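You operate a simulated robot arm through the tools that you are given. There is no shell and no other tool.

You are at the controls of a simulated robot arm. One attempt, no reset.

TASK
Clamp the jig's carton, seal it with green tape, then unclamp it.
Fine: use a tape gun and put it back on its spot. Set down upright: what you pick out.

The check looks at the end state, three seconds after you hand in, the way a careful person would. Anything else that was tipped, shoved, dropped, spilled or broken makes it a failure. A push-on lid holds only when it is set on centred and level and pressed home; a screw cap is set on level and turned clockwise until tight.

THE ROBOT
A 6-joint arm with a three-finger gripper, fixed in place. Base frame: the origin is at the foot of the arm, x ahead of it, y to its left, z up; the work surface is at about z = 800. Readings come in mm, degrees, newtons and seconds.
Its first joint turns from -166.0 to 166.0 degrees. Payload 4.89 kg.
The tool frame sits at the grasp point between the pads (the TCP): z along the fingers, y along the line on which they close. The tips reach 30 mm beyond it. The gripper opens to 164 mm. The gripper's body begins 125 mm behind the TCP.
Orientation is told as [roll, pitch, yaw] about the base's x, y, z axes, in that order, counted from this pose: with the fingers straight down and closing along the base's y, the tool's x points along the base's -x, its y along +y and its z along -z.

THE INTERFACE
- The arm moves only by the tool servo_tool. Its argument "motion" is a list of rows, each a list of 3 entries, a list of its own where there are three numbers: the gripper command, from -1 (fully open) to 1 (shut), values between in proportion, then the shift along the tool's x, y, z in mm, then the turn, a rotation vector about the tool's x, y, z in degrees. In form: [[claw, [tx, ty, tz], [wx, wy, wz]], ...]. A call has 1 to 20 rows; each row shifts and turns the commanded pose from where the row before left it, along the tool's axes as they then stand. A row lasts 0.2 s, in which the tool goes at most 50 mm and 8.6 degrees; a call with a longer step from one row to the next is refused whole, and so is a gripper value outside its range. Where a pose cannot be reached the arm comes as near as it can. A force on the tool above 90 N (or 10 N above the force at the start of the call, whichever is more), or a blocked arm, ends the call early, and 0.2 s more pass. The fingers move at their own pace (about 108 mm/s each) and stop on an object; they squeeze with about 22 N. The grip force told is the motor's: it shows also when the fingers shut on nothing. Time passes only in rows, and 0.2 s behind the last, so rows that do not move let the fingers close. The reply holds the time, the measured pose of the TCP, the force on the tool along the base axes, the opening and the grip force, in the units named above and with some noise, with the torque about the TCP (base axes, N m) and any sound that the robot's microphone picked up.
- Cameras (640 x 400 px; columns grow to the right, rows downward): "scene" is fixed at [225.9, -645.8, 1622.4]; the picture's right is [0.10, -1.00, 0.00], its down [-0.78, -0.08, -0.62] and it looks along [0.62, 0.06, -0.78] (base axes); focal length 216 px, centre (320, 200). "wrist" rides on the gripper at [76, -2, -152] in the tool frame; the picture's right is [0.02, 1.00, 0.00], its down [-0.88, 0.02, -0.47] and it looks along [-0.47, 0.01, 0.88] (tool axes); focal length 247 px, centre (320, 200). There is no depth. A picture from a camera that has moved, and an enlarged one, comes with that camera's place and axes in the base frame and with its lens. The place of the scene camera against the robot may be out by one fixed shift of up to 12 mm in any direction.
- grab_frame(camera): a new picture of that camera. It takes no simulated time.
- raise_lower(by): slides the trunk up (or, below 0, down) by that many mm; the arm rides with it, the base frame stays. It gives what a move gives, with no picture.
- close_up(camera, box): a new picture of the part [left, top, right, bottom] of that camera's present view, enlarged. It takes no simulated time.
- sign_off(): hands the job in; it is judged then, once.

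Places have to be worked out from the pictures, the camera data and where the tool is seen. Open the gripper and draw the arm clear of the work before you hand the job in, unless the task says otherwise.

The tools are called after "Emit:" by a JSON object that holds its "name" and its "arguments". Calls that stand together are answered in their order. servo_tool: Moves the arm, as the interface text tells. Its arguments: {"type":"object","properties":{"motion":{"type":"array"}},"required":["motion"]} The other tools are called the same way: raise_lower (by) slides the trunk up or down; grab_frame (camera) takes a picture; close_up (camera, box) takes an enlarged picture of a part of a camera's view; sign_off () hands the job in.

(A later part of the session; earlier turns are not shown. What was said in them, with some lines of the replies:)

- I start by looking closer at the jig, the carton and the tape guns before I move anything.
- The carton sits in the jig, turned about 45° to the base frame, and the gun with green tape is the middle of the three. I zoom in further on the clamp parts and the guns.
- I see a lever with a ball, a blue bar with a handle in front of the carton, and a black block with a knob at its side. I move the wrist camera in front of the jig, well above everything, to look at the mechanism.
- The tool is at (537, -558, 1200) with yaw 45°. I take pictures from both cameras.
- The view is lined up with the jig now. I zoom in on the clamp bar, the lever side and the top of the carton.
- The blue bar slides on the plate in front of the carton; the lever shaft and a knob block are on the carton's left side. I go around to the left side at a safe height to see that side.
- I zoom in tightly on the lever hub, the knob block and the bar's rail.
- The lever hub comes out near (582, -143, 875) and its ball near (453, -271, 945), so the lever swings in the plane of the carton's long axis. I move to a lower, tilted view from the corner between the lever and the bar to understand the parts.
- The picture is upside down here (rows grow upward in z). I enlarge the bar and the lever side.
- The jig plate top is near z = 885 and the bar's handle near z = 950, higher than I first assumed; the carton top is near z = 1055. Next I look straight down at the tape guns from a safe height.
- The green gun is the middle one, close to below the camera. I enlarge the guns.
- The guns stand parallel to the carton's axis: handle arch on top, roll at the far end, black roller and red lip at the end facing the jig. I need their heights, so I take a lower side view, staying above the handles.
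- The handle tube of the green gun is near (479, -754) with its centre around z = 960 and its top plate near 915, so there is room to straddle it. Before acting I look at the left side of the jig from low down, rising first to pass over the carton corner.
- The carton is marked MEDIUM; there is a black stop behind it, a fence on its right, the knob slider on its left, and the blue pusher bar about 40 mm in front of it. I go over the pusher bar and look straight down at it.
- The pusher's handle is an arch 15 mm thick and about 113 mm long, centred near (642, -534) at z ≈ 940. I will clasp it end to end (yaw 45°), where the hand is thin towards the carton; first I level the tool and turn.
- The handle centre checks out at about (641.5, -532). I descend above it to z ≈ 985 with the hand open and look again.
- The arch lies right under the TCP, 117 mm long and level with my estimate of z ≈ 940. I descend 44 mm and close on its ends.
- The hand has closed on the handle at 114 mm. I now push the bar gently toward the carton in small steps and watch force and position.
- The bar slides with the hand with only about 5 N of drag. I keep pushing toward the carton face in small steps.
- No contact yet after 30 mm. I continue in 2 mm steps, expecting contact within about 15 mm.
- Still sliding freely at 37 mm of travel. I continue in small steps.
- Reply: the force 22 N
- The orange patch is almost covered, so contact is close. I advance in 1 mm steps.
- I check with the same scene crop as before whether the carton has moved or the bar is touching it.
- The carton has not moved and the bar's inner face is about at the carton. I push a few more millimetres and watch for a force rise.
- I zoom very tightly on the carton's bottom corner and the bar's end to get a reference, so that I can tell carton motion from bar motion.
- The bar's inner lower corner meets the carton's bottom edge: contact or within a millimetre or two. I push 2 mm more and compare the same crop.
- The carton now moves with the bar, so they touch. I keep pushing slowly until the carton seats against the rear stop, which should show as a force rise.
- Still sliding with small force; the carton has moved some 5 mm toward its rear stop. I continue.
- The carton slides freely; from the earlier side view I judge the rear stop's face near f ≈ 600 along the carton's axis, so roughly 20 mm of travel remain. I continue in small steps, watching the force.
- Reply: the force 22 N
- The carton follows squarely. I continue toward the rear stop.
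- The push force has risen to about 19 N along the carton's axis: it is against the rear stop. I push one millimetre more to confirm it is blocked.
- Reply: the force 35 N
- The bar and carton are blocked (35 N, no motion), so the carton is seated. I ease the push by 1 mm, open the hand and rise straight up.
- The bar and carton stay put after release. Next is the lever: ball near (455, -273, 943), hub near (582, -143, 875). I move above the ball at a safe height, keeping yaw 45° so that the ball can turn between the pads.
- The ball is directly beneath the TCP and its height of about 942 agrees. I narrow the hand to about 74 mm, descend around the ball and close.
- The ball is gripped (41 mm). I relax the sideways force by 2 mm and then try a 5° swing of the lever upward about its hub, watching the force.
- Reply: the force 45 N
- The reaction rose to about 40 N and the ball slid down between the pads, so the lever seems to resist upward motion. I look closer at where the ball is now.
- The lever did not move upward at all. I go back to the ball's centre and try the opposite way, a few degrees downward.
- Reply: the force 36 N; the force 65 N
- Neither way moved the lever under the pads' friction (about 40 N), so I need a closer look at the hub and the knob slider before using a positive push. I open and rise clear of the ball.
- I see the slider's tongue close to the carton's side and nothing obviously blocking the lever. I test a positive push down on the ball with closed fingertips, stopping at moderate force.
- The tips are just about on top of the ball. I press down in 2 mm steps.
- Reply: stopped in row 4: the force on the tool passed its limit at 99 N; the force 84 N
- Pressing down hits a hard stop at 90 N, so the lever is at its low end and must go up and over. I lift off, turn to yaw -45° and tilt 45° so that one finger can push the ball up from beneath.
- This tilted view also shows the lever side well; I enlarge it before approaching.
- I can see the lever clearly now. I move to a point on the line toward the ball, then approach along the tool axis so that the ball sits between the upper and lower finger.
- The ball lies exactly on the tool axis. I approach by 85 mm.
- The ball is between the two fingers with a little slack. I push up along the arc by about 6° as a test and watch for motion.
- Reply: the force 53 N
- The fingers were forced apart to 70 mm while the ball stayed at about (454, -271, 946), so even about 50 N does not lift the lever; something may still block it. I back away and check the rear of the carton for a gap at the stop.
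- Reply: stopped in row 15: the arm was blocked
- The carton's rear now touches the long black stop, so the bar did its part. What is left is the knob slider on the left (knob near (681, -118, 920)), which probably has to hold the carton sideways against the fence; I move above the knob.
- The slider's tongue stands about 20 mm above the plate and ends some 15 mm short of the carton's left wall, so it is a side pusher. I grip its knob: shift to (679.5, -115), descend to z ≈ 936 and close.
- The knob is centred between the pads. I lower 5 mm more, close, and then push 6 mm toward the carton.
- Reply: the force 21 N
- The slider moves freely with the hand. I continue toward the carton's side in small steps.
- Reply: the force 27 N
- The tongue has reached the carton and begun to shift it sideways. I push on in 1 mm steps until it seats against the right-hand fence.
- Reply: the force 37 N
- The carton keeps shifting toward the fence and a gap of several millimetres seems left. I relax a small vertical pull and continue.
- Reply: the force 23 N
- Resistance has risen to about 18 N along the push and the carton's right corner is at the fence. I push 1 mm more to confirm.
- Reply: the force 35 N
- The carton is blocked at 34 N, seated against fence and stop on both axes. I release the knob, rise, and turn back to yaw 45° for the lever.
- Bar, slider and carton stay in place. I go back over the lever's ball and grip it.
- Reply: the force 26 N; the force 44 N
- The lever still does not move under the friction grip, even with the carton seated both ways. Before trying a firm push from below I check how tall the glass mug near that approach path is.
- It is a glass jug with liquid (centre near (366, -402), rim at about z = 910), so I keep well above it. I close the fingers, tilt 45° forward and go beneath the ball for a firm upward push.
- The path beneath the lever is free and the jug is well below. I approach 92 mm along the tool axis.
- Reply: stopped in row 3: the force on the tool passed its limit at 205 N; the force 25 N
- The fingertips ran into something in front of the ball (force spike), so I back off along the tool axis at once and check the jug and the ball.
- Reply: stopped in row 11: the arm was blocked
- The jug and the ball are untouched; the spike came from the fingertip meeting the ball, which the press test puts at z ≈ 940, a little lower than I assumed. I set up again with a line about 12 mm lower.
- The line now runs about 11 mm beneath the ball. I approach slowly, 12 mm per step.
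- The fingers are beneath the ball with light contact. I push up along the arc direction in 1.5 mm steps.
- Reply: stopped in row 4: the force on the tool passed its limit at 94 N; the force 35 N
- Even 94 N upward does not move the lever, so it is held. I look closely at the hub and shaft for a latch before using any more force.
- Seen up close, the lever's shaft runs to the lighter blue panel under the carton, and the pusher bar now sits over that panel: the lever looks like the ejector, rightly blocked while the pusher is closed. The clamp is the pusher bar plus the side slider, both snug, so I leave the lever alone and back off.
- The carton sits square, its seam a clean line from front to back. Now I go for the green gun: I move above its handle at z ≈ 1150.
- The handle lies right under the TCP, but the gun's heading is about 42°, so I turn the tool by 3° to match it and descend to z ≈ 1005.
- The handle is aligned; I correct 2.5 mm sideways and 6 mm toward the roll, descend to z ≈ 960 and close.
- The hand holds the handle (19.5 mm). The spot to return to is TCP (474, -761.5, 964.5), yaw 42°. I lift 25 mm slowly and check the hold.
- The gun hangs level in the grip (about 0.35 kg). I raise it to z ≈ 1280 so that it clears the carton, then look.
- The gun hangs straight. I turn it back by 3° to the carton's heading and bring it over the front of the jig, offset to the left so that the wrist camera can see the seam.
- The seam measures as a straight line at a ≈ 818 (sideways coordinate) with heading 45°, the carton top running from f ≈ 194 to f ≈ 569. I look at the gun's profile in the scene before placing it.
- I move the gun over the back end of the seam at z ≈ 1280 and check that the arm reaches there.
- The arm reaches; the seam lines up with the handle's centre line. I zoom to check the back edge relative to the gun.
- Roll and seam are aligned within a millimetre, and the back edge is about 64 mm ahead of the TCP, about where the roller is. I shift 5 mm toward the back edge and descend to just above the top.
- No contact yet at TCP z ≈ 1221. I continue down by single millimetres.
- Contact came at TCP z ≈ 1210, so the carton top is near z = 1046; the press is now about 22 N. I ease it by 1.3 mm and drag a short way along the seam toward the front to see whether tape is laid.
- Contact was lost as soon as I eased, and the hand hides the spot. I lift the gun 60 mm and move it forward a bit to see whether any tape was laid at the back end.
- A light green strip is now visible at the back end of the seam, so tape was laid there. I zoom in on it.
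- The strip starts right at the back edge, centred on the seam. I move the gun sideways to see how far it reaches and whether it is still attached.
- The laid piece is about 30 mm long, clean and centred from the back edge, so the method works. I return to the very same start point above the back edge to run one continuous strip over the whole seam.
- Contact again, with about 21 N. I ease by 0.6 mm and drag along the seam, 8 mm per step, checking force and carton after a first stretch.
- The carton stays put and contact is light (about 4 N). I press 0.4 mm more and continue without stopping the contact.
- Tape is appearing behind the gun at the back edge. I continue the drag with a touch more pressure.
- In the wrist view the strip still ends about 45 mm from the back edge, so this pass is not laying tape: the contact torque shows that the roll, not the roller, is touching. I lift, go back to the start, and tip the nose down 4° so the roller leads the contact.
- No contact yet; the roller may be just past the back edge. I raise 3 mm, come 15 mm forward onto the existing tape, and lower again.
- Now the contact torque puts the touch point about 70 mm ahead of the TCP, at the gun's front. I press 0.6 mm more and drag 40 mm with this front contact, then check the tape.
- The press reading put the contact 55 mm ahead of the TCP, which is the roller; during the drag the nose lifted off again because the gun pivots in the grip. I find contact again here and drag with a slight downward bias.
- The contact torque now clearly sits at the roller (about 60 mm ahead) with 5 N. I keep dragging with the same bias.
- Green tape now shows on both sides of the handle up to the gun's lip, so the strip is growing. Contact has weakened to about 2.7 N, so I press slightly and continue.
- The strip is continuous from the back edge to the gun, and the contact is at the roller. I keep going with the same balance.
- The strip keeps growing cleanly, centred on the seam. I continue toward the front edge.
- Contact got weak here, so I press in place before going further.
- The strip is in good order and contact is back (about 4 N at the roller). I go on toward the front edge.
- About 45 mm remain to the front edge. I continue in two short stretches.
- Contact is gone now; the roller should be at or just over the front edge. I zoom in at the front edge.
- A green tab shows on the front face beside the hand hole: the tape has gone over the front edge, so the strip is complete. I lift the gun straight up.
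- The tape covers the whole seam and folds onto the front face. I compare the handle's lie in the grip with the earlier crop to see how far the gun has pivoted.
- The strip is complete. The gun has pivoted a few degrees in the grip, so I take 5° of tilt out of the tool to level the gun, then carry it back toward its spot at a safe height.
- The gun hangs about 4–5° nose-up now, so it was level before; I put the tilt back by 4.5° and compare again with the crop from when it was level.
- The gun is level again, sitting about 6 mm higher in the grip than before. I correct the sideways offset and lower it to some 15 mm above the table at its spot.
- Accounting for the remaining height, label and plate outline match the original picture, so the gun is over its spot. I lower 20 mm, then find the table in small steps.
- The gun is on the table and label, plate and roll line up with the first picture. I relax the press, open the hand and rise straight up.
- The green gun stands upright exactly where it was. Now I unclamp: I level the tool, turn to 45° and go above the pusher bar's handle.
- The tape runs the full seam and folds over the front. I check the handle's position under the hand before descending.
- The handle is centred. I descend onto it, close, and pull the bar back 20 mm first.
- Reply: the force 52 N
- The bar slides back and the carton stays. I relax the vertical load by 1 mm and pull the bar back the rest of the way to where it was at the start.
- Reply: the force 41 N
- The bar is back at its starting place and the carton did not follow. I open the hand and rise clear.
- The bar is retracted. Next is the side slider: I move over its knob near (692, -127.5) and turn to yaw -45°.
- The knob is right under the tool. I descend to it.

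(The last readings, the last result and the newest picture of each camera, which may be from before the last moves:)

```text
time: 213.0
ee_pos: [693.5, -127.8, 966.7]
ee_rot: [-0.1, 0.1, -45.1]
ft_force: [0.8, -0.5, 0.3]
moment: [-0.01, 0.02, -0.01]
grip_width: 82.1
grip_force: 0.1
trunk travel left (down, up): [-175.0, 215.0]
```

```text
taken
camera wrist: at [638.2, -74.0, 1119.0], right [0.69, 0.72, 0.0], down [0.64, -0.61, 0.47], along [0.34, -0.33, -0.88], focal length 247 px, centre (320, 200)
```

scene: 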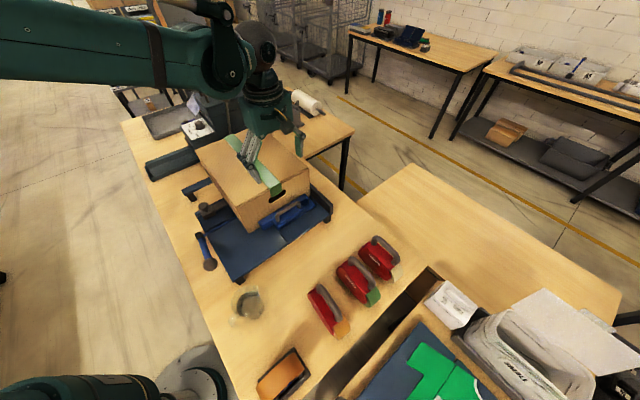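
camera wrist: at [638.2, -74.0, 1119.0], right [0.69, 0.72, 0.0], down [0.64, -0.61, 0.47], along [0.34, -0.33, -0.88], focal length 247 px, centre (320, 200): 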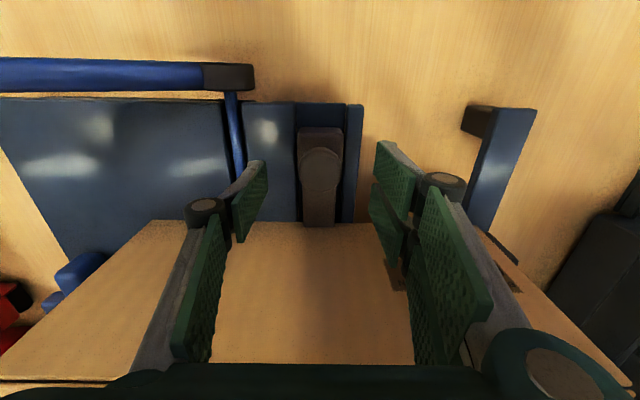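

Emit:
{"name": "servo_tool", "arguments": {"motion": [[0.0, [0, 0, 15], [0, 0, 0]], [0.0, [0, 0, 12], [0, 0, 0]], [0.0, [0, 0, 5], [0, 0, 0]], [1, [0, 0, 0], [0, 0, 0]], [1, [0, 0, 0], [0, 0, 0]], [1, [0, 0, 0], [0, 0, 0]], [1, [2, 0, 0], [0, 0, 0]], [1, [2, 0, 0], [0, 0, 0]], [1, [2, 0, 0], [0, 0, 0]], [1, [2, 0, 0], [0, 0, 0]], [1, [0, 0, 0], [0, 0, 0]]]}}

Emit:
{"name": "close_up", "arguments": {"camera": "scene", "box": [180, 160, 260, 240]}}

```text
time: 215.4
ee_pos: [686.0, -120.2, 933.0]
ee_rot: [0.0, 0.1, -45.1]
ft_force: [-7.2, -6.3, -1.9]
moment: [-0.27, 0.05, -0.11]
grip_width: 36.3
grip_force: 45.4
trunk travel left (down, up): [-175.0, 215.0]
```

```text
5.00 times, centred on (220, 200) of scene
camera zoom: at [225.9, -645.8, 1622.4], right [0.1, -1.0, 0.0], down [-0.78, -0.08, -0.62], along [0.62, 0.06, -0.78], focal length 1081 px, centre (820, 200)
```

zoom: 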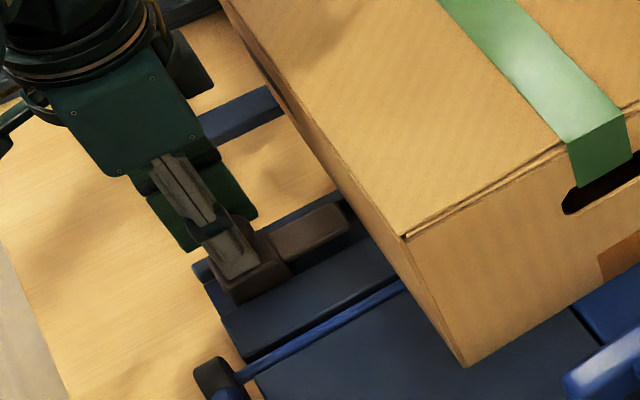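

The slider comes back freely. I pull it the last 7 mm to where it was, open and rise.

Emit:
{"name": "servo_tool", "arguments": {"motion": [[1, [2, 0, 0], [0, 0, 0]], [1, [2, 0, 0], [0, 0, 0]], [1, [2, 0, 0], [0, 0, 0]], [1, [1, 0, 0], [0, 0, 0]], [1, [0, 0, 0], [0, 0, 0]], [0.0, [0, 0, 0], [0, 0, 0]], [0.0, [0, 0, 0], [0, 0, 0]], [0.0, [0, 0, -20], [0, 0, 0]], [0.0, [0, 0, -40], [0, 0, 0]], [0.0, [0, 0, -45], [0, 0, 0]], [0.0, [0, 0, -45], [0, 0, 0]], [0.0, [0, 0, -45], [0, 0, 0]], [0.0, [0, 0, -45], [0, 0, 0]], [0.0, [0, 0, 0], [0, 0, 0]]]}}

Emit:
{"name": "grab_frame", "arguments": {"camera": "wrist"}}

Emit:
{"name": "grab_frame", "arguments": {"camera": "scene"}}

Emit:
{"name": "close_up", "arguments": {"camera": "scene", "box": [180, 110, 350, 290]}}

```text
time: 218.4
ee_pos: [682.5, -117.7, 1175.1]
ee_rot: [0.0, 0.1, -44.9]
ft_force: [-1.5, 0.3, -0.3]
moment: [-0.02, -0.04, 0.02]
grip_width: 81.9
grip_force: 0.1
trunk travel left (down, up): [-175.0, 215.0]
```

```text
taken
camera wrist: at [628.0, -63.6, 1327.7], right [0.69, 0.72, 0.0], down [0.64, -0.61, 0.47], along [0.34, -0.33, -0.88], focal length 247 px, centre (320, 200)
```

wrist: 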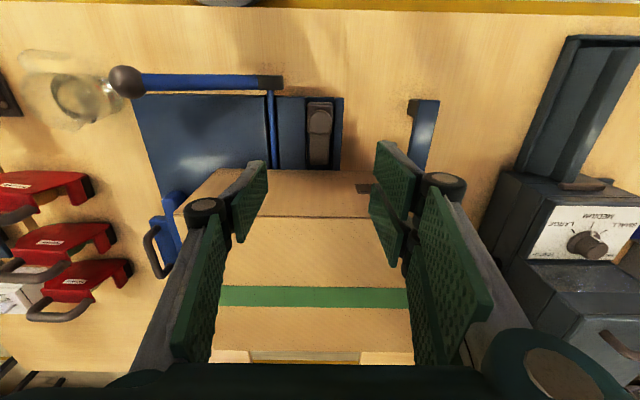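

```text
taken
```

scene: 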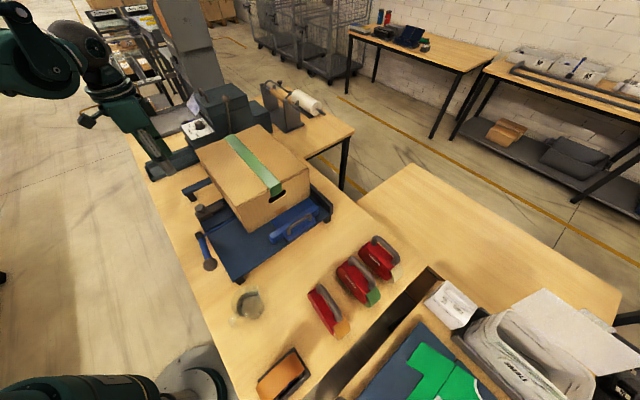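

```text
2.22 times, centred on (265, 200) of scene
camera zoom: at [225.9, -645.8, 1622.4], right [0.1, -1.0, 0.0], down [-0.78, -0.08, -0.62], along [0.62, 0.06, -0.78], focal length 481 px, centre (442, 200)
```

zoom: 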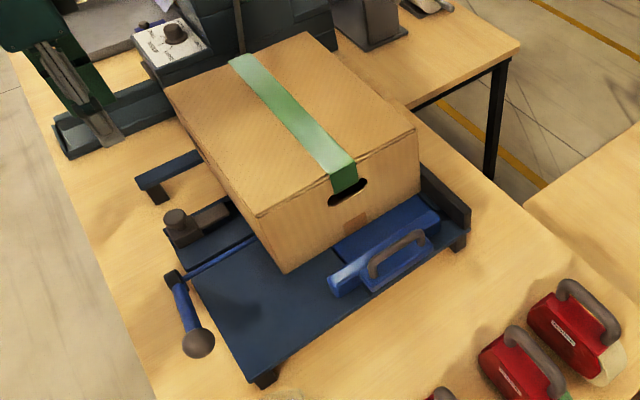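

Bar and slider are both back and the carton stands sealed and free. I inspect the tape closely at both ends and compare the gun's spot once more.

Emit:
{"name": "close_up", "arguments": {"camera": "scene", "box": [215, 125, 295, 205]}}

Emit:
{"name": "close_up", "arguments": {"camera": "scene", "box": [220, 125, 250, 150]}}

Emit:
{"name": "close_up", "arguments": {"camera": "scene", "box": [260, 175, 300, 205]}}

Emit:
{"name": "close_up", "arguments": {"camera": "scene", "box": [220, 220, 440, 400]}}

```text
5.00 times, centred on (255, 165) of scene
camera zoom: at [225.9, -645.8, 1622.4], right [0.1, -1.0, 0.0], down [-0.78, -0.08, -0.62], along [0.62, 0.06, -0.78], focal length 1081 px, centre (645, 375)
```

zoom: 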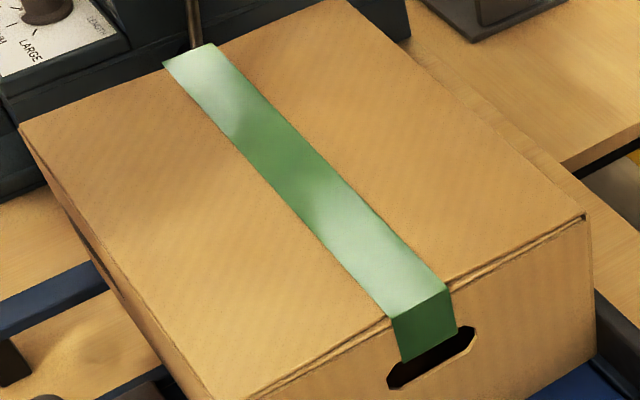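

```text
16.00 times, centred on (235, 138) of scene
camera zoom: at [225.9, -645.8, 1622.4], right [0.1, -1.0, 0.0], down [-0.78, -0.08, -0.62], along [0.62, 0.06, -0.78], focal length 3461 px, centre (1680, 1200)
```

zoom: 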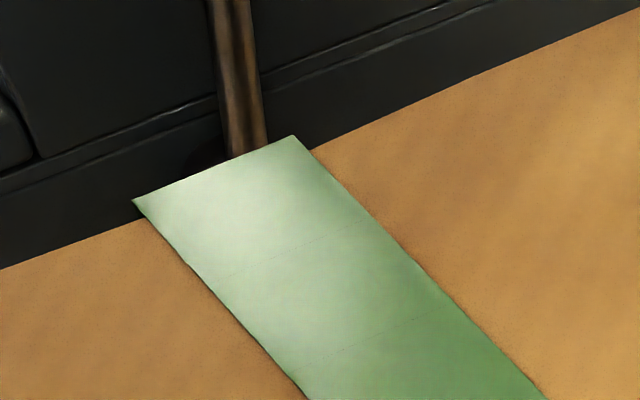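

```text
13.33 times, centred on (280, 190) of scene
camera zoom: at [225.9, -645.8, 1622.4], right [0.1, -1.0, 0.0], down [-0.78, -0.08, -0.62], along [0.62, 0.06, -0.78], focal length 2884 px, centre (853, 333)
```

zoom: 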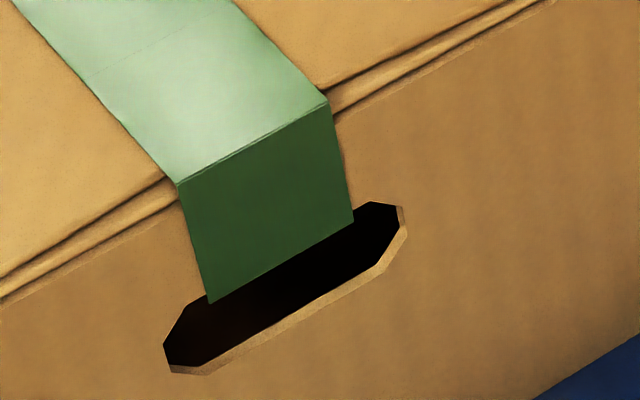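

```text
2.22 times, centred on (330, 310) of scene
camera zoom: at [225.9, -645.8, 1622.4], right [0.1, -1.0, 0.0], down [-0.78, -0.08, -0.62], along [0.62, 0.06, -0.78], focal length 481 px, centre (298, -44)
```

zoom: 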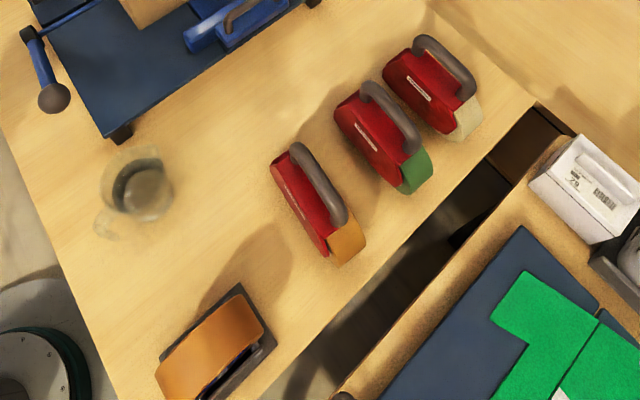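

The strip is continuous, centred, covers the full seam and is folded over the front face; the guns, jug and other things stand as in the first picture. I take one look along the back face to see the far end of the tape.

Emit:
{"name": "servo_tool", "arguments": {"motion": [[0.0, [0, 42, -3], [0, 0, 0]], [0.0, [0, 42, -3], [0, 0, 0]], [0.0, [0, 42, -3], [0, 0, 0]], [0.0, [0, 42, -3], [0, 0, 0]], [0.0, [0, 42, -3], [0, 0, 0]], [0.0, [0, 42, -3], [0, 0, 0]], [0.0, [0, 0, 0], [0, 0, 0]]]}}

Emit:
{"name": "grab_frame", "arguments": {"camera": "wrist"}}

Emit:
{"name": "close_up", "arguments": {"camera": "wrist", "box": [230, 180, 330, 350]}}

```text
time: 220.0
ee_pos: [862.7, 62.6, 1191.4]
ee_rot: [0.1, 0.1, -45.1]
ft_force: [2.1, 0.8, -0.5]
moment: [-0.08, 0.1, -0.01]
grip_width: 82.0
grip_force: 0.0
trunk travel left (down, up): [-175.0, 215.0]
```

```text
taken
camera wrist: at [807.2, 116.2, 1344.4], right [0.69, 0.72, 0.0], down [0.64, -0.61, 0.47], along [0.34, -0.33, -0.88], focal length 247 px, centre (320, 200)
```

wrist: 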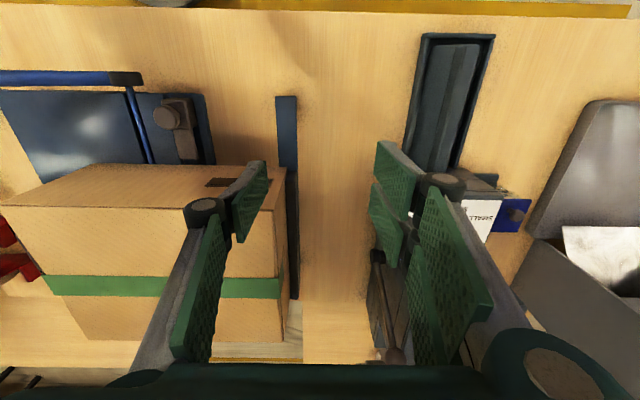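

```text
2.35 times, centred on (280, 265) of wrist
camera zoom: at [807.2, 116.2, 1344.4], right [0.69, 0.72, 0.0], down [0.64, -0.61, 0.47], along [0.34, -0.33, -0.88], focal length 581 px, centre (414, 47)
```

zoom: 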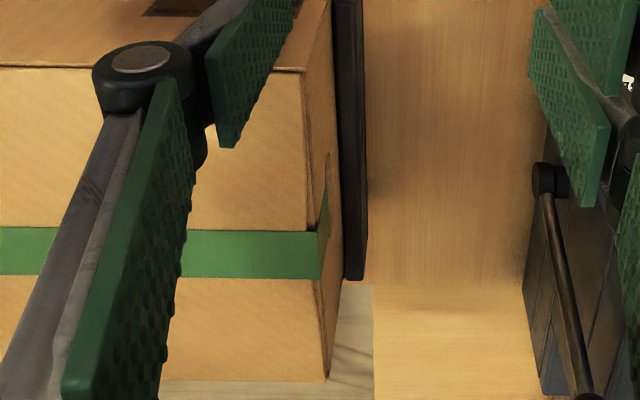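

The tape is folded over the back edge onto the back face as well. Everything is done, so I open fully, rise and draw the arm clear.

Emit:
{"name": "servo_tool", "arguments": {"motion": [[-1, [0, 0, -40], [0, 0, 0]], [-1, [0, 0, -40], [0, 0, 0]], [-1, [0, 0, -40], [0, 0, 0]], [-1, [0, 0, -40], [0, 0, 0]], [-1, [0, 0, -40], [0, 0, 0]], [-1, [9.2, -39.2, 0], [0, 0, 0]], [-1, [9.2, -39.2, 0], [0, 0, 0]], [-1, [9.2, -39.2, 0], [0, 0, 0]], [-1, [9.2, -39.2, 0], [0, 0, 0]], [-1, [9.2, -39.2, 0], [0, 0, 0]], [-1, [9.2, -39.2, 0], [0, 0, 0]], [-1, [9.2, -39.2, 0], [0, 0, 0]], [-1, [9.2, -39.2, 0], [0, 0, 0]], [-1, [9.2, -39.2, 0], [0, 0, 0]], [-1, [0, 0, 0], [0, 0, 0]]]}}

Emit:
{"name": "grab_frame", "arguments": {"camera": "scene"}}

Emit:
{"name": "close_up", "arguments": {"camera": "scene", "box": [180, 110, 410, 330]}}

```text
time: 223.2
ee_pos: [551.7, -130.2, 1391.4]
ee_rot: [0.0, 0.2, -45.0]
ft_force: [-0.8, 0.4, 0.6]
moment: [-0.05, -0.17, 0.04]
grip_width: 164.1
grip_force: 0.1
trunk travel left (down, up): [-175.0, 215.0]
```

```text
taken
```

scene: 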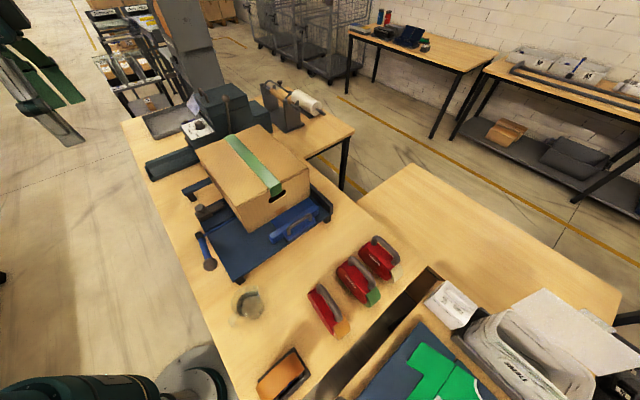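

```text
1.82 times, centred on (295, 220) of scene
camera zoom: at [225.9, -645.8, 1622.4], right [0.1, -1.0, 0.0], down [-0.78, -0.08, -0.62], along [0.62, 0.06, -0.78], focal length 393 px, centre (366, 164)
```

zoom: 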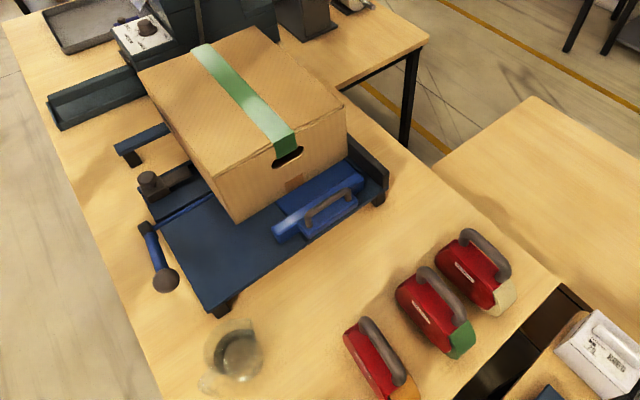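

The carton is sealed over its whole seam with green tape. The pusher bar and side slider are back in their open places, the green gun stands upright on its spot, and the arm is clear with the hand open. I hand the job in.

Emit:
{"name": "sign_off", "arguments": {}}

```text
The job is handed in.
```

I clamped the jig's carton, sealed it with green tape, unclamped it and handed the job in. The result of the check was not reported back to me.

- **Clamp:** I pushed the front bar until the carton sat against the rear stop. Then I pushed the side slider until the carton sat against the right-hand fence. Both are back where they started.
- **Lever:** I left the ball-handled lever alone in the end. It would not move down, or up with the bar closed, even at about 90 N. I took it for an ejector rather than part of the clamp, which I could not confirm. My fingertips bumped its ball once at about 205 N, but nothing visibly moved.
- **Carton position:** Seating it moved the carton about 25 mm back and several millimetres toward the fence. I left it there.
- **Tape:** One green strip covers the whole seam, centred, and folds down over the front and back faces. It sits over a short piece from a first attempt, about 45 mm long at the back end, which does not show.
- **Tape gun:** The green gun stands upright on its original spot and lines up with the first picture.
- **Rest of the bench:** The other guns, the glass jug and everything else I could see looked unmoved. The arm is clear with the hand open.
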